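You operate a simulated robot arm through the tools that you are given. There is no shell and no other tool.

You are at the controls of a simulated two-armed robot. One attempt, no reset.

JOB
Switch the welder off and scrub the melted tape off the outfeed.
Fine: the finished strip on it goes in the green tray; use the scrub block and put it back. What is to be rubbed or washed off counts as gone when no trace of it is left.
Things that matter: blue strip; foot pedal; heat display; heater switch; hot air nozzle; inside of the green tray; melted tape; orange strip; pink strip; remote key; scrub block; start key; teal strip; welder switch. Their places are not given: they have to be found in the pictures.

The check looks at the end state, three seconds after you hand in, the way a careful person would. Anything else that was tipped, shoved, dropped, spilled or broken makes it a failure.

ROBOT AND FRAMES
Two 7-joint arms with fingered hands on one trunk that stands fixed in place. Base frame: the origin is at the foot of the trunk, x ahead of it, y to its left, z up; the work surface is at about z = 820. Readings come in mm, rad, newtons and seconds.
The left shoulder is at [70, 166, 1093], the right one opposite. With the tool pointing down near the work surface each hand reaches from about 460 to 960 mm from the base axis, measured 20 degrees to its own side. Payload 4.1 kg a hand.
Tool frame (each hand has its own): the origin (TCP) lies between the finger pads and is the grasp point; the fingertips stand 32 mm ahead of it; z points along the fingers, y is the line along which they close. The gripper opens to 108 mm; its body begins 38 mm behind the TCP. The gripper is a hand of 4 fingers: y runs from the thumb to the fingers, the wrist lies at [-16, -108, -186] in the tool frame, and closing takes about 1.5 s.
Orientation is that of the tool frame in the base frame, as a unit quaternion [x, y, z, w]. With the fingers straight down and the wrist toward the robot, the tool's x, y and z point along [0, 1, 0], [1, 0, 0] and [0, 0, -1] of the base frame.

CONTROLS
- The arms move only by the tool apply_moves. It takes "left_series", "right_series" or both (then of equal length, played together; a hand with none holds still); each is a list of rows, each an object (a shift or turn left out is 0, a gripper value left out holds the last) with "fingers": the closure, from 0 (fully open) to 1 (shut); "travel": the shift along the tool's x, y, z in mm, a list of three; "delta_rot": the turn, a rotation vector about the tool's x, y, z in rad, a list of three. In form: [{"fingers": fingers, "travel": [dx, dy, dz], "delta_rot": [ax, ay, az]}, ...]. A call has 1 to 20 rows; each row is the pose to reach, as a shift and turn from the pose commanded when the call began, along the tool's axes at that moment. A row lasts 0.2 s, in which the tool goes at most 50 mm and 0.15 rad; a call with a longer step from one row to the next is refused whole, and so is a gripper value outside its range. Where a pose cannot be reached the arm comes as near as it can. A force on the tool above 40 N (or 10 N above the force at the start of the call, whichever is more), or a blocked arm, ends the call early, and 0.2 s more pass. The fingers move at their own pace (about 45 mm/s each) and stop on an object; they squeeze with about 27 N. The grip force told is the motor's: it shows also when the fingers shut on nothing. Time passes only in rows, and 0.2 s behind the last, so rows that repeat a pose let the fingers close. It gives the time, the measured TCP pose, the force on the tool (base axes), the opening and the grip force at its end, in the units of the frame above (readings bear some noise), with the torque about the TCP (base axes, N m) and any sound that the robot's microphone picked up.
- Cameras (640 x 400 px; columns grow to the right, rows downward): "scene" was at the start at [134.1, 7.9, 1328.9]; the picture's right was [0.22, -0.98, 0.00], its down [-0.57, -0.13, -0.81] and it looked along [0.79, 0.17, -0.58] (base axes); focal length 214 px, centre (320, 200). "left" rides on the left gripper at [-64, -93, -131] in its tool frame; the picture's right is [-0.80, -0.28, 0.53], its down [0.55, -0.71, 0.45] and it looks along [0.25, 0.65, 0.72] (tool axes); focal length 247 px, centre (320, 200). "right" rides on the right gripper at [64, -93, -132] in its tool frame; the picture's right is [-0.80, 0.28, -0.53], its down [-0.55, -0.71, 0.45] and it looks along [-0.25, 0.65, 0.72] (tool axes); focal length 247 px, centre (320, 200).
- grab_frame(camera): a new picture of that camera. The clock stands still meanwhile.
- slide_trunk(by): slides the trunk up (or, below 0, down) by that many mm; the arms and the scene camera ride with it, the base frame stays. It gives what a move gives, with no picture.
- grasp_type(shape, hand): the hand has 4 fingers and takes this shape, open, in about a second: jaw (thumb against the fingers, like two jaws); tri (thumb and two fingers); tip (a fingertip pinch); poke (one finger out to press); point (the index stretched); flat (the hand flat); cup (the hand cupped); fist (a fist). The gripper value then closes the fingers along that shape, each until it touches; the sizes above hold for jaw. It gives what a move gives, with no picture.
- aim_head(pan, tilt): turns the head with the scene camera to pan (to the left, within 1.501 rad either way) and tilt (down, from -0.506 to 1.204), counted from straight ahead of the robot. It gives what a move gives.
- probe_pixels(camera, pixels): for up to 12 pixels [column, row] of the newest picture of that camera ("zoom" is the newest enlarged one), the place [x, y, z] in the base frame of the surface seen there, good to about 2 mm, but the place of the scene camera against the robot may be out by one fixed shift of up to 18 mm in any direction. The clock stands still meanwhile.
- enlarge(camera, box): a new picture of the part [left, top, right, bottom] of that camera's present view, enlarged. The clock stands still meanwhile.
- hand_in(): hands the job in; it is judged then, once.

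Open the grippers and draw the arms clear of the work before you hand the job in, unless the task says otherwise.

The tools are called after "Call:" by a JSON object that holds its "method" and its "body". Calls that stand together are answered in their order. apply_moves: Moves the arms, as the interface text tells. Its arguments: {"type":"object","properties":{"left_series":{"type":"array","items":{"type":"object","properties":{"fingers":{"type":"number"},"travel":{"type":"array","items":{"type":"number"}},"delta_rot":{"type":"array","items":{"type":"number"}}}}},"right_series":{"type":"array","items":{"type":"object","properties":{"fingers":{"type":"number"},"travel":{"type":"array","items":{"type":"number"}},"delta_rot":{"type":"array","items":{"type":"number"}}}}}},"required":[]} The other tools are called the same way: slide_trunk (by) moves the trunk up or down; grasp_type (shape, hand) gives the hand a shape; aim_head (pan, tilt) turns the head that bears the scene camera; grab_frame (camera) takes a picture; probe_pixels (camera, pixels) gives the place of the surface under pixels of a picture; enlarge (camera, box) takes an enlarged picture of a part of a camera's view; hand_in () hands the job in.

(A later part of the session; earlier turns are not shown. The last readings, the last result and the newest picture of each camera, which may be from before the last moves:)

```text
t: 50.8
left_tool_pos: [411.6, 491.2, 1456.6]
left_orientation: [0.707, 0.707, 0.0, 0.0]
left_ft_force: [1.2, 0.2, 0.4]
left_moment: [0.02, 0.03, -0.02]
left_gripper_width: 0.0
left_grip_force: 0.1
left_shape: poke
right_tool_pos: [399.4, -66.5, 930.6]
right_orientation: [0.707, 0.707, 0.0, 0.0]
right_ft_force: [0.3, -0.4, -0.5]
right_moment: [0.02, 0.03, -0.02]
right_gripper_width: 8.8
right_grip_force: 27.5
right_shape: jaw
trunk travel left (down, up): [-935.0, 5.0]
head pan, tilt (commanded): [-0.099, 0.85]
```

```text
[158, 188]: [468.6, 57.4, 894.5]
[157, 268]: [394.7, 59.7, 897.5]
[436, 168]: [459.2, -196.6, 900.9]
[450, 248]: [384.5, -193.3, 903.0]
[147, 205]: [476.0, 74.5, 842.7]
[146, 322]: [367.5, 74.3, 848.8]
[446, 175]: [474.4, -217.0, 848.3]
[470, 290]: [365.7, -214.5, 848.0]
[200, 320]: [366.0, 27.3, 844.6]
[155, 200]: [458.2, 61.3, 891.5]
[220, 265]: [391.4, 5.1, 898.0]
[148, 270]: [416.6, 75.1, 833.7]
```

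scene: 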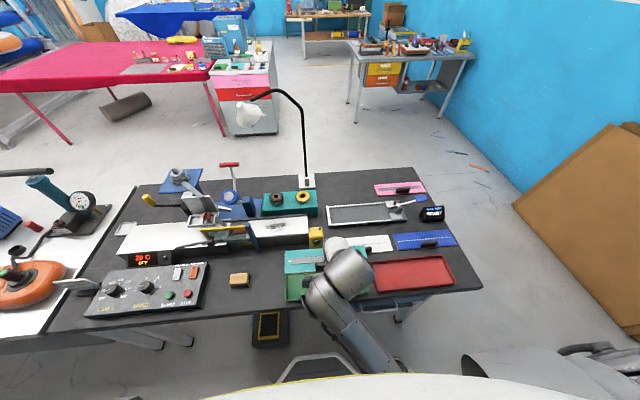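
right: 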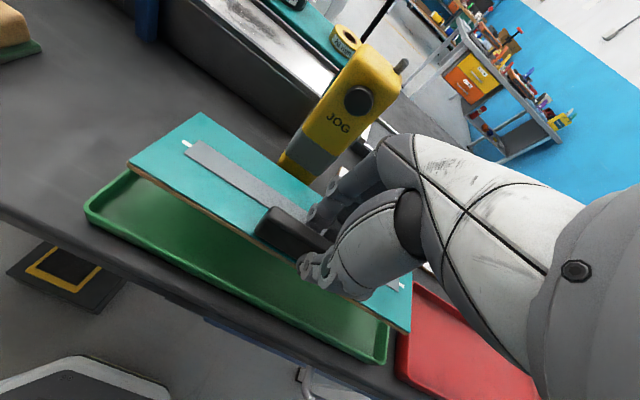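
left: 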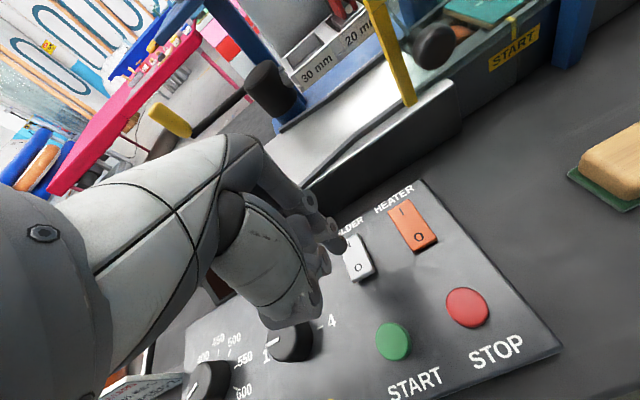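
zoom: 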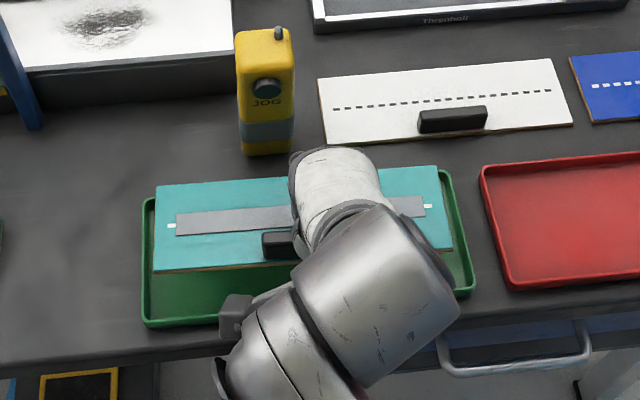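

Relative to the tray (same camera) the strip is +6 mm in x, +2.5 mm in y, turned about 0.037 rad clockwise and its left end is ~6 mm low. I correct these and lower 35 mm, then re-check.

Call:
{"method": "apply_moves", "body": {"right_series": [{"travel": [-1, -2, 0], "delta_rot": [0, 0.008, -0.012]}, {"travel": [-2, -4, 0], "delta_rot": [0, 0.015, -0.025]}, {"travel": [-3, -6, 0], "delta_rot": [0, 0.022, -0.037]}, {"travel": [-3, -6, 10], "delta_rot": [0, 0.022, -0.037]}, {"travel": [-3, -6, 20], "delta_rot": [0, 0.022, -0.037]}, {"travel": [-3, -6, 30], "delta_rot": [0, 0.022, -0.037]}, {"travel": [-3, -6, 35], "delta_rot": [0, 0.022, -0.037]}, {"travel": [-3, -6, 35], "delta_rot": [0, 0.022, -0.037]}]}}

Call:
{"method": "enlarge", "body": {"camera": "scene", "box": [260, 220, 400, 320]}}

Call:
{"method": "grab_frame", "body": {"camera": "right"}}

```text
t: 52.6
left_tool_pos: [411.4, 491.7, 1455.1]
left_orientation: [0.707, 0.707, -0.001, 0.0]
left_ft_force: [0.0, -0.1, 0.5]
left_moment: [-0.01, -0.01, -0.01]
left_gripper_width: 0.0
left_grip_force: 0.0
left_shape: poke
right_tool_pos: [393.3, -68.6, 896.8]
right_orientation: [0.695, 0.719, 0.009, -0.008]
right_ft_force: [-0.6, 0.4, -1.7]
right_moment: [0.04, 0.05, 0.02]
right_gripper_width: 8.7
right_grip_force: 26.6
right_shape: jaw
trunk travel left (down, up): [-935.0, 5.0]
head pan, tilt (commanded): [-0.099, 0.85]
```

```text
4.00 times, centred on (330, 270) of scene
```

zoom: 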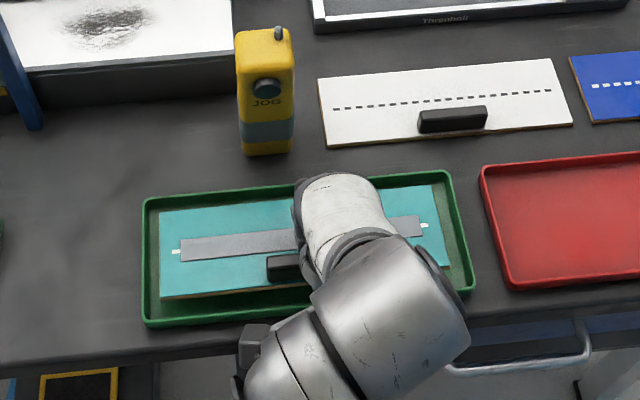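

```text
taken
```

right: 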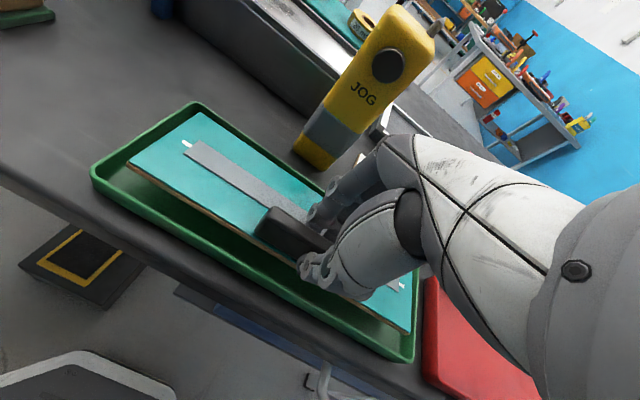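

I probe the strip's corners and the tray's rim again in this position, in the right camera.

Call:
{"method": "enlarge", "body": {"camera": "right", "box": [80, 90, 440, 380]}}

Call:
{"method": "probe_pixels", "body": {"camera": "right", "pixels": [[199, 114], [131, 162], [407, 328], [94, 180], [190, 105], [410, 357], [250, 280], [385, 340], [210, 118], [112, 178], [416, 335], [340, 300]]}}

Call:
{"method": "enlarge", "body": {"camera": "scene", "box": [260, 220, 400, 320]}}

Call:
{"method": "probe_pixels", "body": {"camera": "zoom", "pixels": [[162, 213], [163, 296], [432, 188], [447, 263], [147, 202], [147, 322], [445, 174], [470, 289], [152, 210], [154, 312], [440, 182], [460, 280]]}}

```text
1.38 times, centred on (260, 235) of right
```

zoom: 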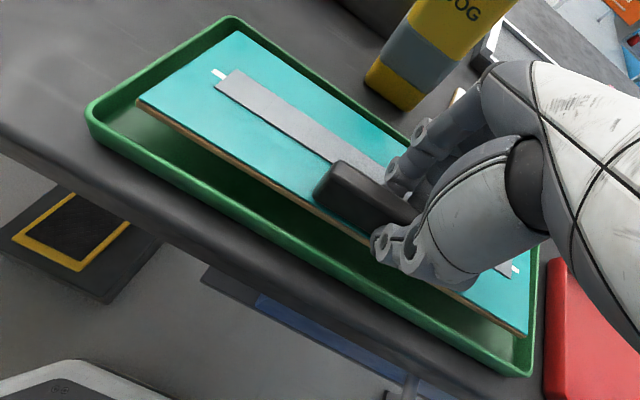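

```text
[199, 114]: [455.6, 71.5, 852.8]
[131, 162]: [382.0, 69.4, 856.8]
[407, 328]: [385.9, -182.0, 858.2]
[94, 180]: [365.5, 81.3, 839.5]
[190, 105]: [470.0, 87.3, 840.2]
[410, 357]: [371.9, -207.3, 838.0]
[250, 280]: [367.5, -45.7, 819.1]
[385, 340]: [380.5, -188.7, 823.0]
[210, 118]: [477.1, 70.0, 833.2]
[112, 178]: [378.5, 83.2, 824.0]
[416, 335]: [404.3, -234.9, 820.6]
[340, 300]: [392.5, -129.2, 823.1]
```

```text
4.00 times, centred on (330, 270) of scene
```

zoom: 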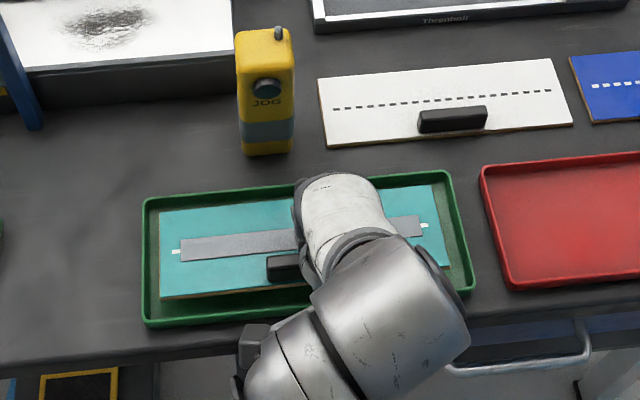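

```text
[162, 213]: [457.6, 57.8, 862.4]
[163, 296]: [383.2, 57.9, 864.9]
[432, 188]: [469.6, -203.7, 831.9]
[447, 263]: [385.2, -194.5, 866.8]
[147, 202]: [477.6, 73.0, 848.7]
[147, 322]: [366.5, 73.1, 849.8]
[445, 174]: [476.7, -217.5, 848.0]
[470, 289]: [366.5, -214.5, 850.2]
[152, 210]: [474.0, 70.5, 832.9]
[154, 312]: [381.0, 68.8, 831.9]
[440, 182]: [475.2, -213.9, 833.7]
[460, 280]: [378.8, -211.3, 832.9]
```

The strip is centered in the tray (x 382–460 within ~373–472, y −183..72 within −200..84). I lower the last ~19 mm in small steps, then watch the force.

Call:
{"method": "apply_moves", "body": {"right_series": [{"travel": [-1.5, 0, 5]}, {"travel": [-2, 0, 10]}, {"travel": [-2, 0, 14]}, {"travel": [-2, 0, 17]}, {"travel": [-2, 0, 19]}, {"travel": [-2, 0, 19]}]}}

Call:
{"method": "enlarge", "body": {"camera": "right", "box": [80, 90, 440, 380]}}

Call:
{"method": "probe_pixels", "body": {"camera": "zoom", "pixels": [[238, 36], [142, 100], [520, 328], [100, 108], [330, 172], [240, 130], [170, 115], [320, 200], [380, 250]]}}

```text
t: 54.0
left_tool_pos: [411.0, 491.7, 1455.2]
left_orientation: [0.707, 0.707, -0.001, 0.0]
left_ft_force: [-0.6, 0.4, -0.7]
left_moment: [-0.01, -0.01, -0.01]
left_gripper_width: 0.0
left_grip_force: 0.1
left_shape: poke
right_tool_pos: [393.4, -71.2, 876.4]
right_orientation: [0.694, 0.72, 0.009, -0.008]
right_ft_force: [-0.9, -0.5, -0.9]
right_moment: [-0.01, 0.04, -0.03]
right_gripper_width: 8.9
right_grip_force: 27.3
right_shape: jaw
trunk travel left (down, up): [-935.0, 5.0]
head pan, tilt (commanded): [-0.099, 0.85]
```

```text
1.38 times, centred on (260, 235) of right
```

zoom: 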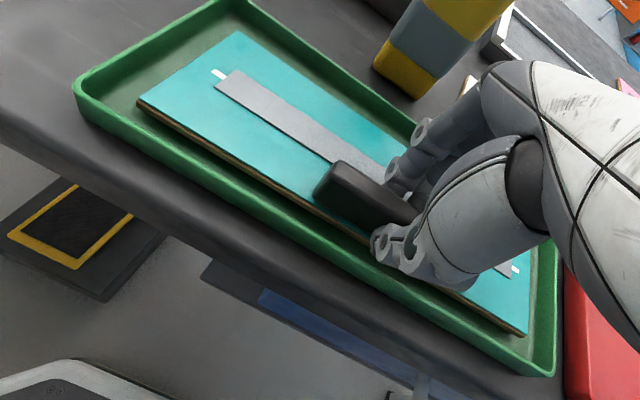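

```text
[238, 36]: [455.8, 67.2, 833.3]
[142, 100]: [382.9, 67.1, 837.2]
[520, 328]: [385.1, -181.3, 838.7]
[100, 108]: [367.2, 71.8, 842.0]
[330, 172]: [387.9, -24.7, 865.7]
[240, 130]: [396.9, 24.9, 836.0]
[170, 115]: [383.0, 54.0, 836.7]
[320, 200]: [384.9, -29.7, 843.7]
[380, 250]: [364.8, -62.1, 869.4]
```

The strip is 2–7 mm above the floor. I lower a few more millimetres until slight contact.

Call:
{"method": "apply_moves", "body": {"right_series": [{"travel": [0, 0, 1]}, {"travel": [0, 0, 2]}, {"travel": [0, 0, 3]}, {"travel": [0, 0, 4]}, {"travel": [0, 0, 4]}]}}

Call:
{"method": "enlarge", "body": {"camera": "right", "box": [230, 160, 440, 340]}}

```text
t: 55.2
left_tool_pos: [410.4, 492.3, 1456.4]
left_orientation: [0.707, 0.707, 0.001, 0.0]
left_ft_force: [-0.1, -0.6, 0.1]
left_moment: [-0.01, -0.02, 0.0]
left_gripper_width: 0.1
left_grip_force: 0.0
left_shape: poke
right_tool_pos: [392.0, -72.3, 872.6]
right_orientation: [0.694, 0.72, 0.007, -0.007]
right_ft_force: [0.3, -0.1, 0.0]
right_moment: [0.03, -0.03, -0.03]
right_gripper_width: 9.0
right_grip_force: 26.9
right_shape: jaw
trunk travel left (down, up): [-935.0, 5.0]
head pan, tilt (commanded): [-0.099, 0.85]
```

```text
2.22 times, centred on (335, 250) of right
```

zoom: 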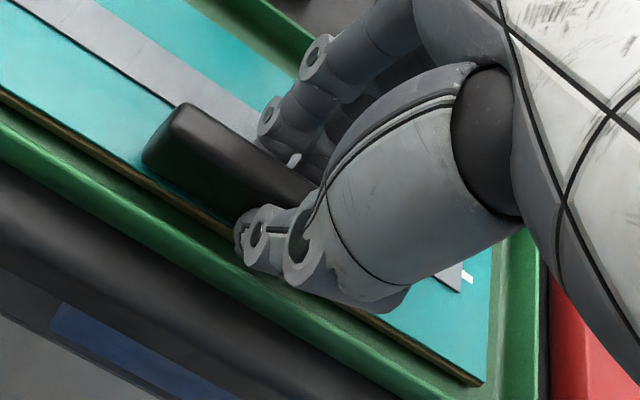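

Contact is near; I open only slightly (to ~18 mm) so the thumb does not push the tray's rim, then check.

Call:
{"method": "apply_moves", "body": {"right_series": [{"fingers": 0.9}, {"fingers": 0.87}, {"fingers": 0.84}, {"fingers": 0.82}, {"fingers": 0.82}, {"fingers": 0.82}]}}

Call:
{"method": "enlarge", "body": {"camera": "right", "box": [230, 160, 440, 340]}}

```text
t: 56.6
left_tool_pos: [410.5, 492.9, 1456.2]
left_orientation: [0.707, 0.707, -0.001, 0.0]
left_ft_force: [-0.4, 0.1, 0.8]
left_moment: [0.04, -0.01, 0.01]
left_gripper_width: 0.0
left_grip_force: 0.1
left_shape: poke
right_tool_pos: [391.3, -71.2, 872.4]
right_orientation: [0.693, 0.721, 0.006, -0.008]
right_ft_force: [0.7, -0.7, 1.4]
right_moment: [-0.01, -0.02, 0.0]
right_gripper_width: 19.0
right_grip_force: 0.1
right_shape: jaw
trunk travel left (down, up): [-935.0, 5.0]
head pan, tilt (commanded): [-0.099, 0.85]
```

```text
2.22 times, centred on (335, 250) of right
```

zoom: 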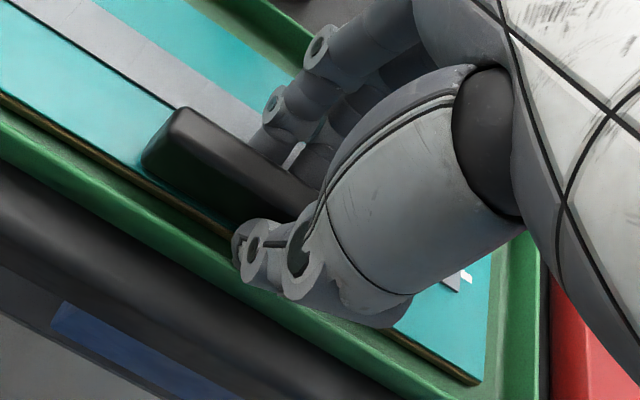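

Grip is released (19 mm, 0 N). I lift slowly and check that the strip stays in the tray.

Call:
{"method": "apply_moves", "body": {"right_series": [{"travel": [0, 0, -4], "fingers": 0.8}, {"travel": [0, 0, -9], "fingers": 0.78}, {"travel": [0, 0, -15], "fingers": 0.72}, {"travel": [0, 0, -25], "fingers": 0.65}, {"travel": [0, 0, -40], "fingers": 0.6}, {"travel": [0, 0, -60], "fingers": 0.55}, {"travel": [0, 0, -60], "fingers": 0.55}]}}

Call:
{"method": "grab_frame", "body": {"camera": "right"}}

Call:
{"method": "grab_frame", "body": {"camera": "scene"}}

```text
t: 58.2
left_tool_pos: [411.9, 491.7, 1457.2]
left_orientation: [0.707, 0.707, 0.001, 0.001]
left_ft_force: [1.1, 0.1, -0.9]
left_moment: [-0.01, -0.01, 0.03]
left_gripper_width: 0.0
left_grip_force: 0.0
left_shape: poke
right_tool_pos: [391.2, -95.1, 926.2]
right_orientation: [0.685, 0.728, -0.011, 0.016]
right_ft_force: [-0.3, -0.2, 0.1]
right_moment: [0.0, 0.02, 0.0]
right_gripper_width: 48.2
right_grip_force: 0.0
right_shape: jaw
trunk travel left (down, up): [-935.0, 5.0]
head pan, tilt (commanded): [-0.099, 0.85]
```

```text
taken
```

right: 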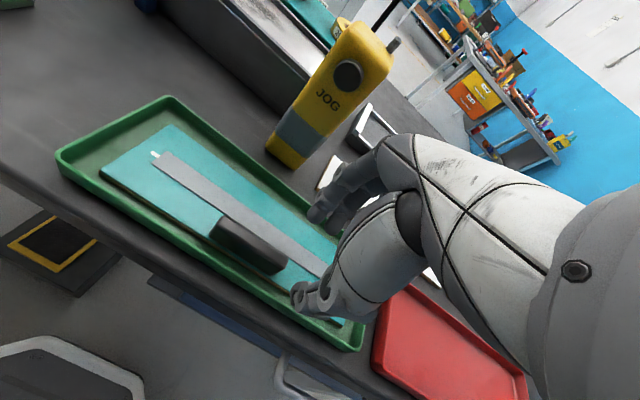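

```text
taken
```

scene: 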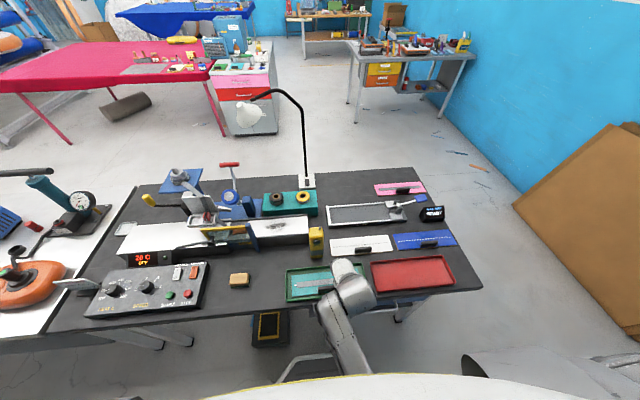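

The strip lies flat in the green tray. I draw the right hand up with a counter-clockwise yaw and away to the right side, out of the way.

Call:
{"method": "apply_moves", "body": {"right_series": [{"travel": [0, 0, -15], "delta_rot": [0, 0.01, -0.08]}, {"travel": [-5, 0, -35], "delta_rot": [0, 0.02, -0.16]}, {"travel": [-15, 0, -55], "delta_rot": [0, 0.02, -0.24]}, {"travel": [-30, 0, -75], "delta_rot": [0, 0.02, -0.32]}, {"travel": [-50, 0, -95], "delta_rot": [0, 0.02, -0.4]}, {"travel": [-75, 5, -110], "delta_rot": [0, 0.02, -0.48]}, {"travel": [-105, 10, -120], "delta_rot": [0, 0.02, -0.5]}, {"travel": [-140, 15, -125], "delta_rot": [0, 0.02, -0.5]}, {"travel": [-175, 20, -125], "delta_rot": [0, 0.02, -0.5]}, {"travel": [-210, 25, -125], "delta_rot": [0, 0.02, -0.5]}, {"travel": [-245, 30, -125], "delta_rot": [0, 0.02, -0.5]}, {"travel": [-245, 30, -125], "delta_rot": [0, 0.02, -0.5]}]}}

Call:
{"method": "grab_frame", "body": {"camera": "scene"}}

Call:
{"method": "enlarge", "body": {"camera": "scene", "box": [200, 200, 400, 320]}}

```text
t: 60.8
left_tool_pos: [411.5, 493.6, 1455.9]
left_orientation: [0.707, 0.707, 0.001, -0.001]
left_ft_force: [-0.6, 0.4, -0.4]
left_moment: [0.0, 0.02, 0.01]
left_gripper_width: 0.0
left_grip_force: 0.1
left_shape: poke
right_tool_pos: [429.9, -317.3, 1052.4]
right_orientation: [0.495, 0.869, 0.018, -0.013]
right_ft_force: [0.4, 0.4, -0.2]
right_moment: [-0.02, 0.01, 0.03]
right_gripper_width: 48.5
right_grip_force: 0.0
right_shape: jaw
trunk travel left (down, up): [-935.0, 5.0]
head pan, tilt (commanded): [-0.099, 0.85]
```

```text
taken
```

scene: 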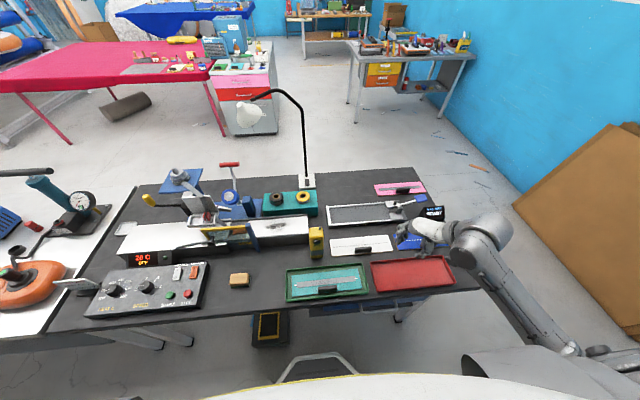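

```text
3.20 times, centred on (300, 260) of scene
```

zoom: 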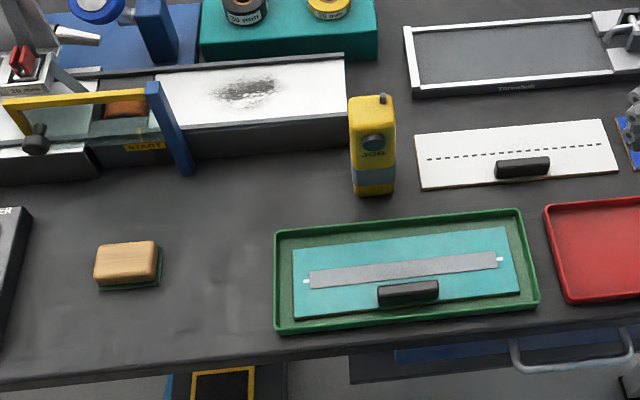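

The strip is well inside the tray and the tape smudge is at zoom (245,90) on the white bed. I probe the smudge's extent and the bed, and zoom in on the block.

Call:
{"method": "enlarge", "body": {"camera": "scene", "box": [220, 205, 320, 265]}}

Call:
{"method": "enlarge", "body": {"camera": "right", "box": [0, 0, 320, 200]}}

Call:
{"method": "enlarge", "body": {"camera": "scene", "box": [215, 255, 265, 300]}}

```text
6.40 times, centred on (270, 235) of scene
```

zoom: 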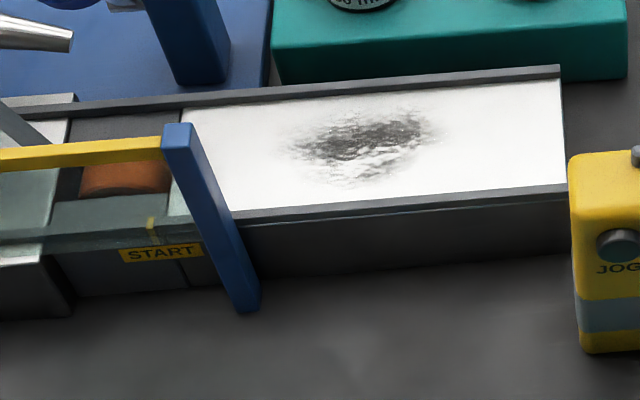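

```text
2.00 times, centred on (160, 100) of right
```

zoom: 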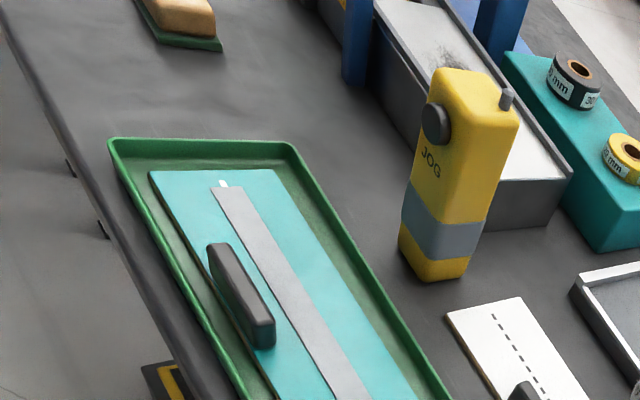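

```text
8.89 times, centred on (240, 278) of scene
```

zoom: 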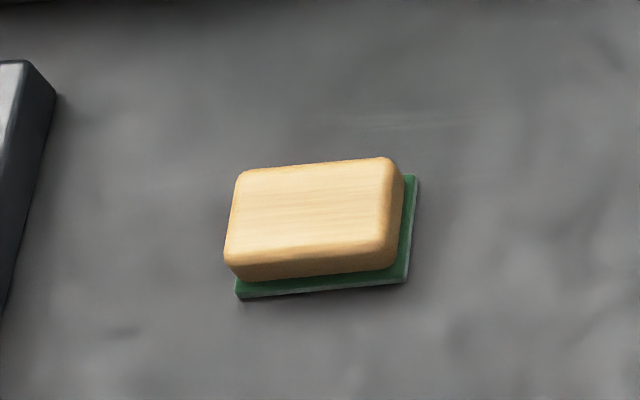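

In this zoom I probe the block's top corners, its center and the green pad's corners.

Call:
{"method": "probe_pixels", "body": {"camera": "zoom", "pixels": [[250, 175], [382, 165], [236, 255], [380, 250], [310, 210], [413, 180], [403, 281], [240, 294], [300, 285], [150, 200], [310, 165], [308, 255]]}}

Call:
{"method": "enlarge", "body": {"camera": "scene", "box": [220, 205, 320, 265]}}

Call:
{"method": "probe_pixels", "body": {"camera": "zoom", "pixels": [[275, 150], [290, 130], [350, 185], [440, 130], [430, 110], [360, 105], [230, 210], [560, 195], [560, 80], [200, 110], [480, 190], [400, 185]]}}

```text
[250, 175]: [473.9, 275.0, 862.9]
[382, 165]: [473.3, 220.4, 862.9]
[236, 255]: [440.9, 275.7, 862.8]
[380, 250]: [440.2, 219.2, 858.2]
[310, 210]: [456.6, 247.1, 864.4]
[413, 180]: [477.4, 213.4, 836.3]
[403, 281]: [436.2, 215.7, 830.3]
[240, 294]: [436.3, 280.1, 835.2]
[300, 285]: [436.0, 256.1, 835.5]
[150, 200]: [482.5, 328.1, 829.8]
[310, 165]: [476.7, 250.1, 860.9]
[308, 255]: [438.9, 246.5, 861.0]
```

```text
6.40 times, centred on (270, 235) of scene
```

zoom: 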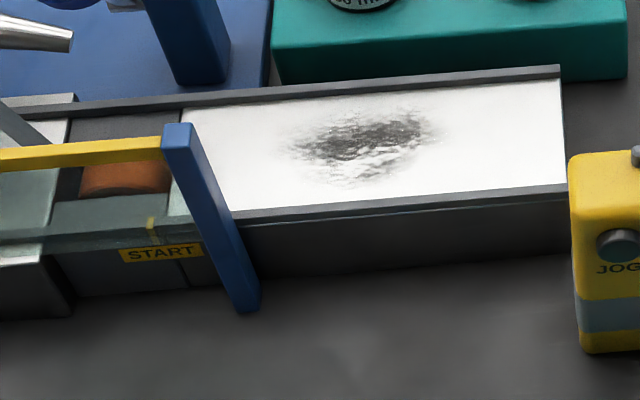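

```text
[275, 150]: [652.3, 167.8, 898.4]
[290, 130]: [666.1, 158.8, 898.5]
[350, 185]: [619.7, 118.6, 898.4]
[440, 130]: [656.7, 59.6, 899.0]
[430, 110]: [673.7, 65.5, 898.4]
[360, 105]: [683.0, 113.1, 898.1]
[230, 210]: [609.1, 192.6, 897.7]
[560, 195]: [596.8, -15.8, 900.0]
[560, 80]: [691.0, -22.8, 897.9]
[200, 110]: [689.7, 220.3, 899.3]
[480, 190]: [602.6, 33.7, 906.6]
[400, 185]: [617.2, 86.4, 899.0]
```

The bed is at true z≈891; the smudge spans about x 617–688, y 70–181 (true). Now I set the left hand to jaw and lower it toward a point above the scrub block (true ≈[459,259], top 856).

Call:
{"method": "grasp_type", "body": {"shape": "jaw", "hand": "left"}}

Call:
{"method": "apply_moves", "body": {"left_series": [{"travel": [0, 0, 30]}, {"travel": [-10, 3, 65]}, {"travel": [-25, 6, 100]}, {"travel": [-45, 10, 135]}, {"travel": [-65, 14, 170]}, {"travel": [-85, 18, 205]}, {"travel": [-105, 22, 240]}, {"travel": [-125, 26, 275]}, {"travel": [-145, 30, 310]}, {"travel": [-165, 34, 345]}, {"travel": [-185, 38, 375]}, {"travel": [-205, 42, 405]}, {"travel": [-222, 45, 430]}, {"travel": [-233, 47, 450]}, {"travel": [-233, 47, 450]}]}}

Call:
{"method": "grab_frame", "body": {"camera": "left"}}

Call:
{"method": "grab_frame", "body": {"camera": "scene"}}

```text
t: 61.7
left_tool_pos: [411.6, 491.4, 1455.3]
left_orientation: [0.707, 0.707, 0.0, 0.0]
left_ft_force: [-0.2, 0.1, 0.6]
left_moment: [0.02, 0.03, 0.02]
left_gripper_width: 108.0
left_grip_force: 0.1
left_shape: jaw
right_tool_pos: [429.5, -319.1, 1050.9]
right_orientation: [0.495, 0.869, 0.017, -0.013]
right_ft_force: [0.1, 0.5, 1.0]
right_moment: [-0.01, -0.03, -0.03]
right_gripper_width: 48.5
right_grip_force: 0.2
right_shape: jaw
trunk travel left (down, up): [-935.0, 5.0]
head pan, tilt (commanded): [-0.099, 0.85]
```

```text
t: 64.9
left_tool_pos: [456.5, 259.5, 1005.2]
left_orientation: [0.707, 0.707, -0.001, 0.0]
left_ft_force: [-0.4, 0.0, -0.5]
left_moment: [-0.02, 0.0, -0.01]
left_gripper_width: 107.8
left_grip_force: 0.1
left_shape: jaw
right_tool_pos: [429.4, -318.9, 1051.6]
right_orientation: [0.494, 0.869, 0.017, -0.014]
right_ft_force: [-0.5, 0.1, 0.0]
right_moment: [0.02, -0.06, 0.02]
right_gripper_width: 48.7
right_grip_force: 0.0
right_shape: jaw
trunk travel left (down, up): [-935.0, 5.0]
head pan, tilt (commanded): [-0.099, 0.85]
```

```text
taken
```

left: 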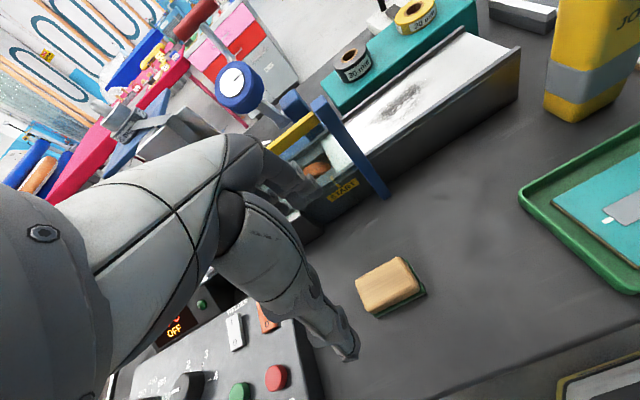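

```text
taken
```

scene: 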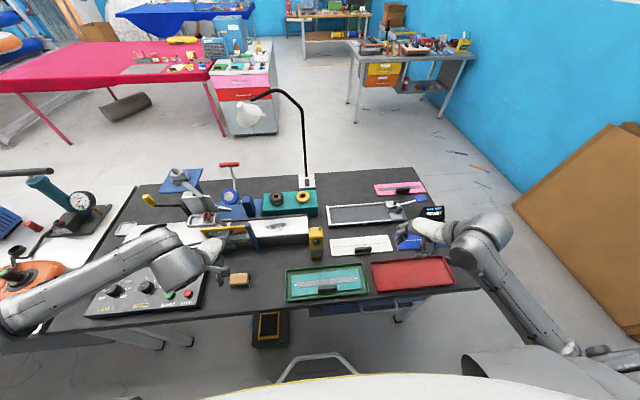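

The left hand is at [457,260,1005]. I enlarge the block in the left camera and probe its faces; also probe the left forearm's height over the panel.

Call:
{"method": "probe_pixels", "body": {"camera": "scene", "pixels": [[60, 295], [100, 275], [140, 255], [30, 315], [170, 265]]}}

Call:
{"method": "enlarge", "body": {"camera": "left", "box": [340, 240, 450, 330]}}

```text
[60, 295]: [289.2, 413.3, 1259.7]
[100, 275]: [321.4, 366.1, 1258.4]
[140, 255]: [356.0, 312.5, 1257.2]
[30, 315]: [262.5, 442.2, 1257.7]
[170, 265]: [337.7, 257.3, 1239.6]
```

```text
4.44 times, centred on (395, 285) of left
```

zoom: 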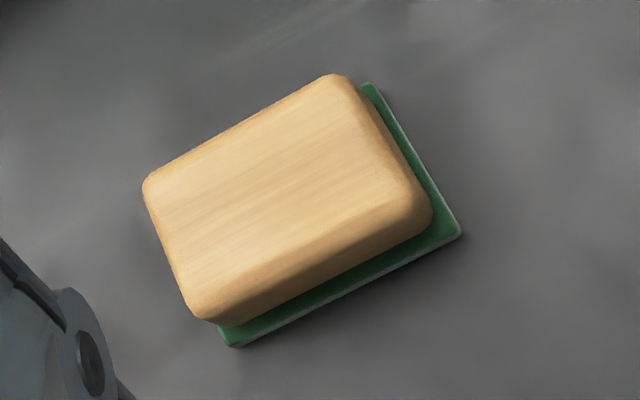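

The forearm is high (z≈1250). I probe the block's top, edges and pad corners in this zoom.

Call:
{"method": "probe_pixels", "body": {"camera": "zoom", "pixels": [[270, 200], [155, 185], [330, 85], [400, 205], [205, 300], [370, 88], [458, 234], [235, 344], [345, 275], [260, 125], [300, 250], [172, 240]]}}

```text
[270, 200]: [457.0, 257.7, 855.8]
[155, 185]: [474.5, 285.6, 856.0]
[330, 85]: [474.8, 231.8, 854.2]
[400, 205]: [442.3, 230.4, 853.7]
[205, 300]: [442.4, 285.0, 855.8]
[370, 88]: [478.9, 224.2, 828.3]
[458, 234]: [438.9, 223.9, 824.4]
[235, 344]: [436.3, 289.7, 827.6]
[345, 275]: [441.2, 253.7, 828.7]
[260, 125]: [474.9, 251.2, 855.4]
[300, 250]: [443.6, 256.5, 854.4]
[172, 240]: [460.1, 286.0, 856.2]
```

Block pad is x 436.5–479, y 224–290 (center [457.8,257]), top z 856. I lower the left hand around it with the jaw at about 65 mm to TCP z≈866.

Call:
{"method": "apply_moves", "body": {"left_series": [{"travel": [-1, 1, 25], "fingers": 0.38}, {"travel": [-2, 1, 50], "fingers": 0.38}, {"travel": [-2, 1, 75], "fingers": 0.38}, {"travel": [-2, 1, 100], "fingers": 0.38}, {"travel": [-2, 1, 120], "fingers": 0.38}, {"travel": [-2, 1, 132], "fingers": 0.38}, {"travel": [-2, 1, 138], "fingers": 0.38}, {"travel": [-2, 1, 138], "fingers": 0.38}]}}

Call:
{"method": "grab_frame", "body": {"camera": "left"}}

Call:
{"method": "enlarge", "body": {"camera": "scene", "box": [190, 240, 290, 310]}}

```text
t: 66.7
left_tool_pos: [456.0, 263.8, 879.1]
left_orientation: [0.709, 0.705, -0.002, 0.002]
left_ft_force: [-0.6, -0.6, 0.4]
left_moment: [0.04, -0.02, 0.04]
left_gripper_width: 67.2
left_grip_force: 0.0
left_shape: jaw
left hand out of reach, approached as far as the arm can: row 5, 6, 7, 8
right_tool_pos: [429.1, -319.1, 1051.4]
right_orientation: [0.495, 0.869, 0.018, -0.013]
right_ft_force: [0.1, -0.5, -0.4]
right_moment: [-0.04, 0.03, 0.01]
right_gripper_width: 48.6
right_grip_force: 0.2
right_shape: jaw
trunk travel left (down, up): [-935.0, 5.0]
head pan, tilt (commanded): [-0.099, 0.85]
```

```text
taken
```

left: 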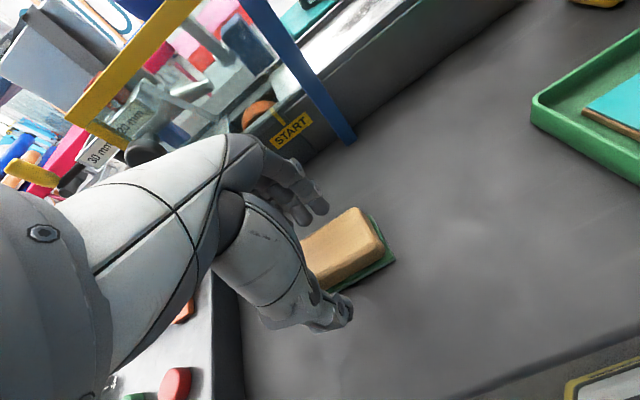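

```text
5.71 times, centred on (240, 275) of scene
```

zoom: 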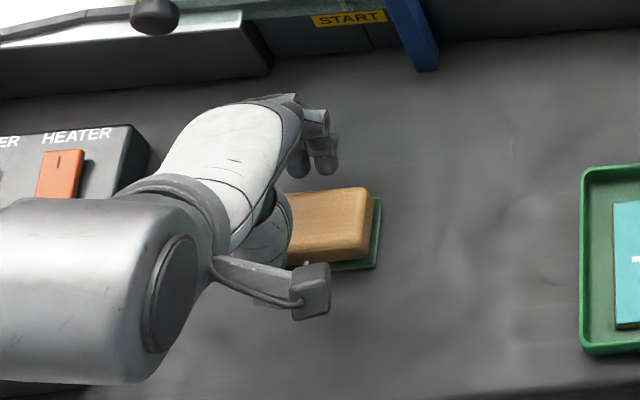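

The arm cannot go lower than z≈879 from this trunk height. I lift both hands first, then lower the trunk by 150 mm.

Call:
{"method": "apply_moves", "body": {"left_series": [{"travel": [0, 0, -25]}, {"travel": [0, 0, -55]}, {"travel": [0, 0, -85]}, {"travel": [0, 0, -115]}, {"travel": [0, 0, -145]}, {"travel": [0, 0, -170]}, {"travel": [0, 0, -170]}], "right_series": [{"travel": [0, 0, -15]}, {"travel": [0, 0, -35]}, {"travel": [0, 0, -55]}, {"travel": [0, 0, -75]}, {"travel": [0, 0, -95]}, {"travel": [0, 0, -100]}, {"travel": [0, 0, -100]}]}}

Call:
{"method": "slide_trunk", "body": {"by": -150}}

Call:
{"method": "grab_frame", "body": {"camera": "scene"}}

```text
t: 68.3
left_tool_pos: [455.9, 266.1, 1050.2]
left_orientation: [0.707, 0.707, 0.0, 0.0]
left_ft_force: [0.5, -0.1, -0.5]
left_moment: [-0.03, 0.0, 0.01]
left_gripper_width: 67.1
left_grip_force: 0.1
left_shape: jaw
right_tool_pos: [432.8, -323.7, 1152.6]
right_orientation: [0.494, 0.869, 0.018, -0.012]
right_ft_force: [0.0, 0.5, -0.3]
right_moment: [0.02, 0.03, -0.04]
right_gripper_width: 48.4
right_grip_force: 0.0
right_shape: jaw
right hand out of reach, approached as far as the arm can: row 5
trunk travel left (down, up): [-935.0, 5.0]
head pan, tilt (commanded): [-0.099, 0.85]
```

```text
t: 70.0
left_tool_pos: [457.0, 265.9, 898.0]
left_orientation: [0.707, 0.707, 0.0, -0.001]
left_ft_force: [0.4, -0.2, -0.3]
left_moment: [-0.01, -0.01, 0.03]
left_gripper_width: 67.1
left_grip_force: 0.1
left_shape: jaw
right_tool_pos: [432.4, -323.8, 1001.7]
right_orientation: [0.495, 0.869, 0.017, -0.013]
right_ft_force: [0.1, 0.1, 1.1]
right_moment: [0.0, -0.03, 0.01]
right_gripper_width: 48.4
right_grip_force: 0.1
right_shape: jaw
trunk travel left (down, up): [-785.0, 155.0]
head pan, tilt (commanded): [-0.099, 0.85]
```

```text
taken
```

scene: 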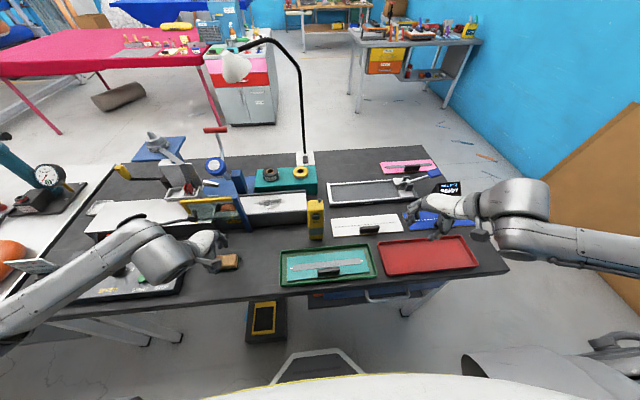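

Now with the trunk at +185 the left hand is at [457,266,898]. I shift −8.5 mm in y and lower to z≈866 around the block.

Call:
{"method": "apply_moves", "body": {"left_series": [{"travel": [-4, 1, 0]}, {"travel": [-8.5, 1, 2]}, {"travel": [-8.5, 1, 12]}, {"travel": [-8.5, 1, 22]}, {"travel": [-8.5, 1, 29]}, {"travel": [-8.5, 1, 32]}, {"travel": [-8.5, 1, 32]}]}}

Call:
{"method": "grab_frame", "body": {"camera": "left"}}

Call:
{"method": "enlarge", "body": {"camera": "left", "box": [220, 150, 420, 340]}}

```text
t: 71.6
left_tool_pos: [455.7, 256.7, 868.4]
left_orientation: [0.707, 0.707, -0.001, 0.0]
left_ft_force: [0.1, 0.9, -0.4]
left_moment: [0.04, -0.02, 0.01]
left_gripper_width: 67.2
left_grip_force: 0.1
left_shape: jaw
right_tool_pos: [431.7, -322.1, 1001.4]
right_orientation: [0.494, 0.869, 0.017, -0.013]
right_ft_force: [0.3, -0.2, 1.1]
right_moment: [-0.02, 0.03, 0.02]
right_gripper_width: 48.7
right_grip_force: 0.0
right_shape: jaw
trunk travel left (down, up): [-785.0, 155.0]
head pan, tilt (commanded): [-0.099, 0.85]
```

```text
taken
```

left: 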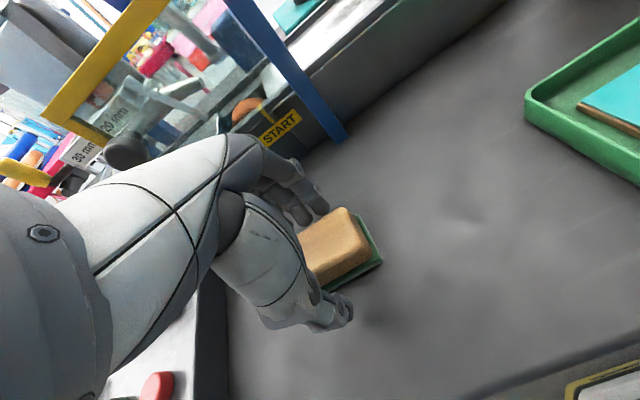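

```text
2.11 times, centred on (320, 245) of left
```

zoom: 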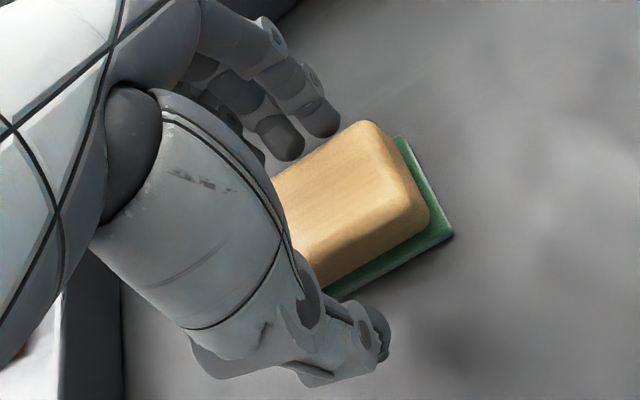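

Fingers and thumb straddle the block. I nudge +1.5 mm in x, 3 mm down and close on the block.

Call:
{"method": "apply_moves", "body": {"left_series": [{"travel": [0, 1.5, 3], "fingers": 0.45}, {"travel": [0, 1.5, 3], "fingers": 0.55}, {"travel": [0, 1.5, 3], "fingers": 0.65}, {"travel": [0, 1.5, 3], "fingers": 0.8}, {"travel": [0, 1.5, 3], "fingers": 1.0}, {"travel": [0, 1.5, 3], "fingers": 1.0}, {"travel": [0, 1.5, 3], "fingers": 1.0}, {"travel": [0, 1.5, 3], "fingers": 1.0}]}}

Call:
{"method": "enlarge", "body": {"camera": "left", "box": [220, 150, 420, 340]}}

```text
t: 73.4
left_tool_pos: [458.5, 257.3, 863.6]
left_orientation: [0.707, 0.707, 0.0, 0.0]
left_ft_force: [0.2, -0.6, 0.2]
left_moment: [-0.01, 0.01, 0.01]
left_gripper_width: 35.6
left_grip_force: 26.9
left_shape: jaw
right_tool_pos: [432.2, -322.8, 1001.7]
right_orientation: [0.494, 0.869, 0.018, -0.013]
right_ft_force: [0.3, 0.9, 0.3]
right_moment: [-0.04, -0.01, -0.02]
right_gripper_width: 48.6
right_grip_force: 0.1
right_shape: jaw
trunk travel left (down, up): [-785.0, 155.0]
head pan, tilt (commanded): [-0.099, 0.85]
```

```text
2.11 times, centred on (320, 245) of left
```

zoom: 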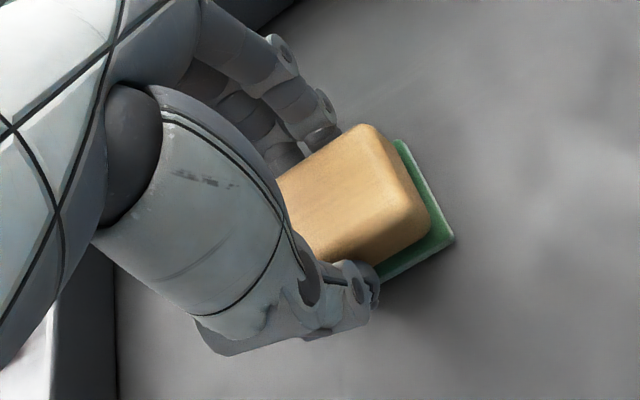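

The block is gripped (35.6 mm, 27 N) with TCP z 863.6 when its pad is at z≈820. I lift it to z≈995 and carry it right of the guard post to y≈105.

Call:
{"method": "apply_moves", "body": {"left_series": [{"travel": [0, 0, -8]}, {"travel": [0, 0, -25]}, {"travel": [0, 0, -50]}, {"travel": [0, 0, -80]}, {"travel": [0, 0, -110]}, {"travel": [-10, 0, -130]}, {"travel": [-30, 0, -132]}, {"travel": [-55, 0, -132]}, {"travel": [-80, 0, -132]}, {"travel": [-105, 0, -132]}, {"travel": [-130, 0, -132]}, {"travel": [-150, 0, -132]}, {"travel": [-153, 0, -132]}]}}

Call:
{"method": "grab_frame", "body": {"camera": "scene"}}

```text
t: 76.2
left_tool_pos: [459.9, 104.6, 994.8]
left_orientation: [0.707, 0.707, 0.0, 0.0]
left_ft_force: [-1.0, -0.7, -1.4]
left_moment: [-0.02, 0.02, 0.0]
left_gripper_width: 35.7
left_grip_force: 26.9
left_shape: jaw
right_tool_pos: [431.7, -324.2, 1002.3]
right_orientation: [0.494, 0.869, 0.017, -0.013]
right_ft_force: [0.3, 0.2, 0.0]
right_moment: [-0.01, 0.02, -0.02]
right_gripper_width: 48.3
right_grip_force: 0.1
right_shape: jaw
trunk travel left (down, up): [-785.0, 155.0]
head pan, tilt (commanded): [-0.099, 0.85]
```

```text
taken
```

scene: 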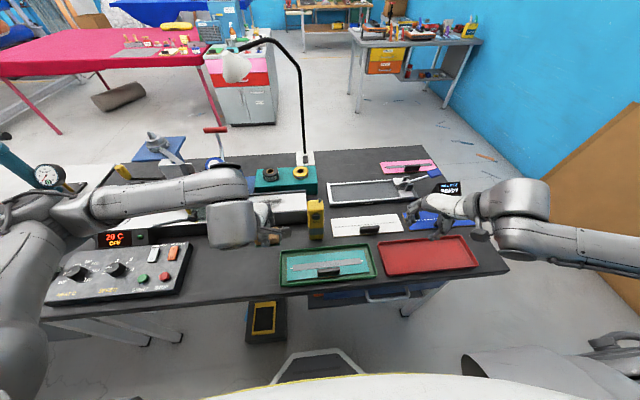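

The hand tracks at [460,105,995]. I probe the forearm's height near the welder before moving forward.

Call:
{"method": "probe_pixels", "body": {"camera": "scene", "pixels": [[60, 212], [110, 205], [160, 200], [210, 190], [230, 225], [260, 215], [280, 235], [20, 230], [20, 320]]}}

Call:
{"method": "grab_frame", "body": {"camera": "left"}}

```text
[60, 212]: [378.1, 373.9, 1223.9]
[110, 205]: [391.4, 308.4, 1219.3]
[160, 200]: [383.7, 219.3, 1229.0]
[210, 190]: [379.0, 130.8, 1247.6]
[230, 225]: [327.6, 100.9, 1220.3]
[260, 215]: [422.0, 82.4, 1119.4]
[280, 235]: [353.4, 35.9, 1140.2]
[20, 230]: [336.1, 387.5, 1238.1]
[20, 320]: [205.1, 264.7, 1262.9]
```

```text
taken
```

left: 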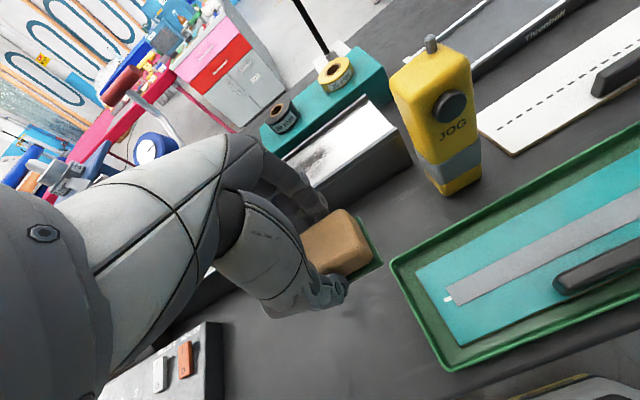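

The forearm is high (z≈1220). I move forward over the bed to x≈650 at the same height.

Call:
{"method": "apply_moves", "body": {"left_series": [{"travel": [0, 15, 0]}, {"travel": [0, 40, 0]}, {"travel": [0, 65, 0]}, {"travel": [0, 90, 0]}, {"travel": [0, 115, 0]}, {"travel": [0, 140, 0]}, {"travel": [0, 165, 0]}, {"travel": [0, 185, 0]}, {"travel": [0, 190, 0]}, {"travel": [0, 190, 0]}]}}

Call:
{"method": "grab_frame", "body": {"camera": "scene"}}

Call:
{"method": "grab_frame", "body": {"camera": "left"}}

```text
t: 78.4
left_tool_pos: [649.0, 103.6, 996.6]
left_orientation: [0.707, 0.707, -0.001, 0.0]
left_ft_force: [-0.2, 0.3, -0.6]
left_moment: [0.02, 0.01, -0.01]
left_gripper_width: 35.6
left_grip_force: 26.8
left_shape: jaw
right_tool_pos: [432.3, -324.1, 1002.2]
right_orientation: [0.495, 0.869, 0.018, -0.014]
right_ft_force: [0.9, -0.4, -0.8]
right_moment: [0.01, 0.0, -0.01]
right_gripper_width: 48.4
right_grip_force: 0.0
right_shape: jaw
trunk travel left (down, up): [-785.0, 155.0]
head pan, tilt (commanded): [-0.099, 0.85]
```

```text
taken
```

scene: 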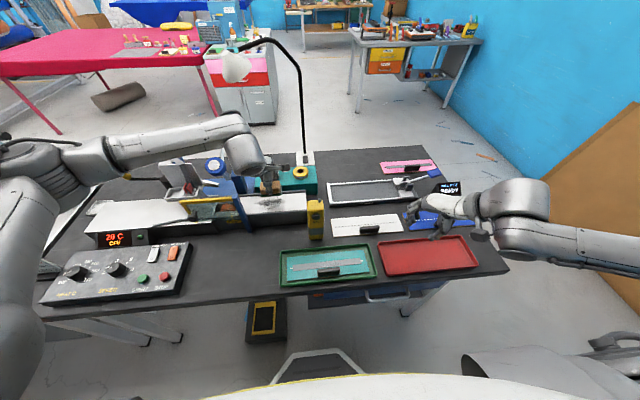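

```text
taken
```

left: 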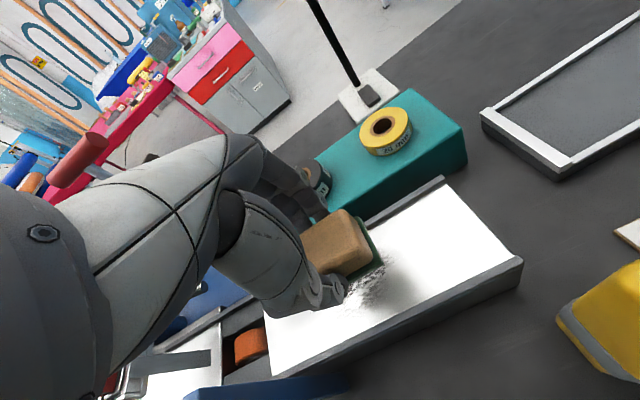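

I'm over the bed; I zoom the left view to probe bed edges, rails and the visible tape in the true frame.

Call:
{"method": "enlarge", "body": {"camera": "left", "box": [260, 180, 540, 380]}}

Call:
{"method": "probe_pixels", "body": {"camera": "left", "pixels": [[443, 190], [515, 262], [385, 285], [350, 310], [390, 265], [280, 365], [400, 220], [440, 290], [300, 365], [268, 330], [330, 320], [372, 245]]}}

```text
2.00 times, centred on (400, 280) of left
```

zoom: 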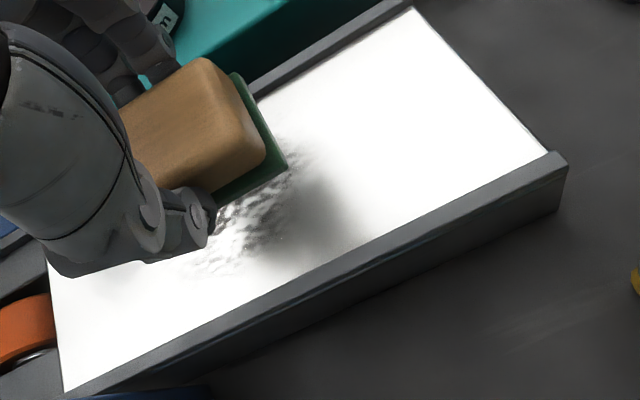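

```text
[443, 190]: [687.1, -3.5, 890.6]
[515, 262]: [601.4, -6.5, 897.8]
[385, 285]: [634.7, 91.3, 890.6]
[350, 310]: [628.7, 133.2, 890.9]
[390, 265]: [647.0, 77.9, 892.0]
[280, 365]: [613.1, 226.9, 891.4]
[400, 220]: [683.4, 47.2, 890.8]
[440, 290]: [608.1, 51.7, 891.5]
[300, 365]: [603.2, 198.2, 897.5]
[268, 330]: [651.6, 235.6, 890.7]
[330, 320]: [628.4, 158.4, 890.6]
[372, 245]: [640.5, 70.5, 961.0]
```

Bed z≈890.8, rails inner x≈606–690, tape roughly x 620–680, y 70–180. I lower the block at [650,110] to just above the bed (TCP ≈937) and then step down to light contact.

Call:
{"method": "apply_moves", "body": {"left_series": [{"travel": [3, 1, 15]}, {"travel": [6, 1, 35]}, {"travel": [6, 1, 50]}, {"travel": [6, 1, 58]}, {"travel": [6, 1, 60]}, {"travel": [6, 1, 61]}, {"travel": [6, 1, 62]}, {"travel": [6, 1, 63]}, {"travel": [6, 1, 64]}, {"travel": [6, 1, 64]}]}}

Call:
{"method": "grab_frame", "body": {"camera": "left"}}

Call:
{"method": "enlarge", "body": {"camera": "scene", "box": [200, 130, 330, 230]}}

```text
t: 80.6
left_tool_pos: [650.6, 108.9, 933.1]
left_orientation: [0.707, 0.707, 0.001, 0.001]
left_ft_force: [0.7, 0.7, 8.8]
left_moment: [0.07, -0.03, -0.03]
left_gripper_width: 35.9
left_grip_force: 27.5
left_shape: jaw
right_tool_pos: [432.3, -323.1, 1002.3]
right_orientation: [0.494, 0.869, 0.018, -0.013]
right_ft_force: [-0.2, -0.2, 0.1]
right_moment: [-0.01, 0.01, 0.01]
right_gripper_width: 48.2
right_grip_force: 0.0
right_shape: jaw
trunk travel left (down, up): [-785.0, 155.0]
head pan, tilt (commanded): [-0.099, 0.85]
```

```text
taken
```

left: 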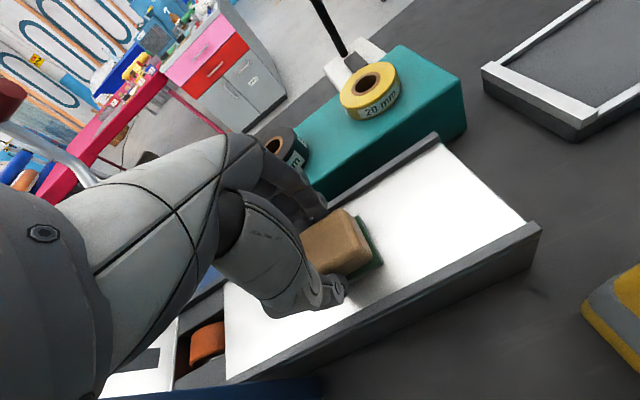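

```text
4.00 times, centred on (265, 180) of scene
```

zoom: 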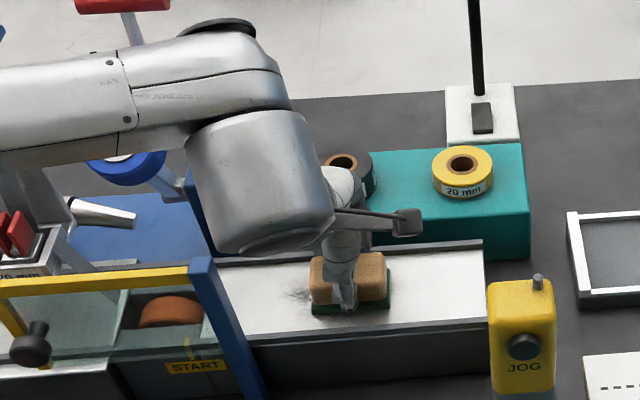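

Contact force is ~9 N at TCP z 933. I scrub with x strokes while stepping toward +y up to y≈139 (clear of the guard post at y≥193).

Call:
{"method": "apply_moves", "body": {"left_series": [{"travel": [0, 12, 0]}, {"travel": [0, 0, 0]}, {"travel": [0, -13, 0]}, {"travel": [8, -13, 0]}, {"travel": [8, 0, 0]}, {"travel": [8, 13, 0]}, {"travel": [16, 13, 0]}, {"travel": [16, 0, 0]}, {"travel": [16, -13, 0]}, {"travel": [24, -13, 0]}, {"travel": [24, 0, 0]}, {"travel": [24, 13, 0]}, {"travel": [30, 13, 0]}, {"travel": [30, 0, 0]}, {"travel": [30, -13, 0]}, {"travel": [20, -13, 0]}, {"travel": [10, -13, 0]}, {"travel": [0, -13, 0]}, {"travel": [-10, -13, 0]}, {"travel": [-10, 0, 0]}]}}

Call:
{"method": "enlarge", "body": {"camera": "scene", "box": [200, 130, 330, 230]}}

Call:
{"method": "enlarge", "body": {"camera": "left", "box": [200, 130, 540, 400]}}

```text
t: 84.8
left_tool_pos: [648.2, 100.1, 931.7]
left_orientation: [0.708, 0.707, 0.001, 0.0]
left_ft_force: [-2.5, 0.2, 7.0]
left_moment: [0.02, 0.07, 0.03]
left_gripper_width: 36.8
left_grip_force: 27.5
left_shape: jaw
right_tool_pos: [433.1, -324.1, 1002.0]
right_orientation: [0.495, 0.869, 0.018, -0.013]
right_ft_force: [0.0, 0.9, -0.4]
right_moment: [0.0, -0.02, -0.01]
right_gripper_width: 48.5
right_grip_force: 0.0
right_shape: jaw
trunk travel left (down, up): [-785.0, 155.0]
head pan, tilt (commanded): [-0.099, 0.85]
```

```text
4.00 times, centred on (265, 180) of scene
```

zoom: 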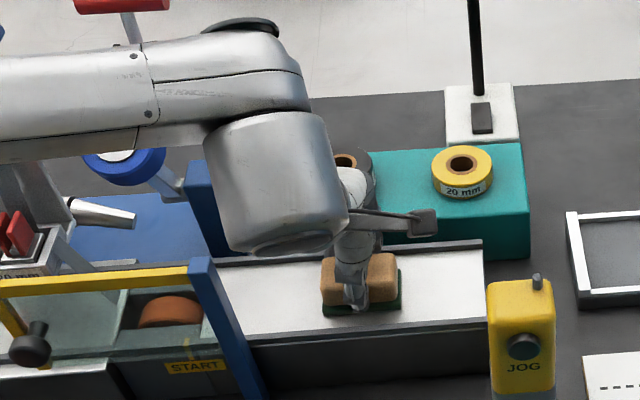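

```text
1.48 times, centred on (370, 265) of left
```

zoom: 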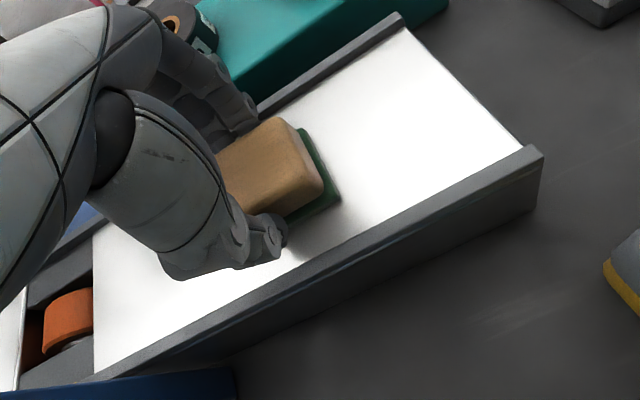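

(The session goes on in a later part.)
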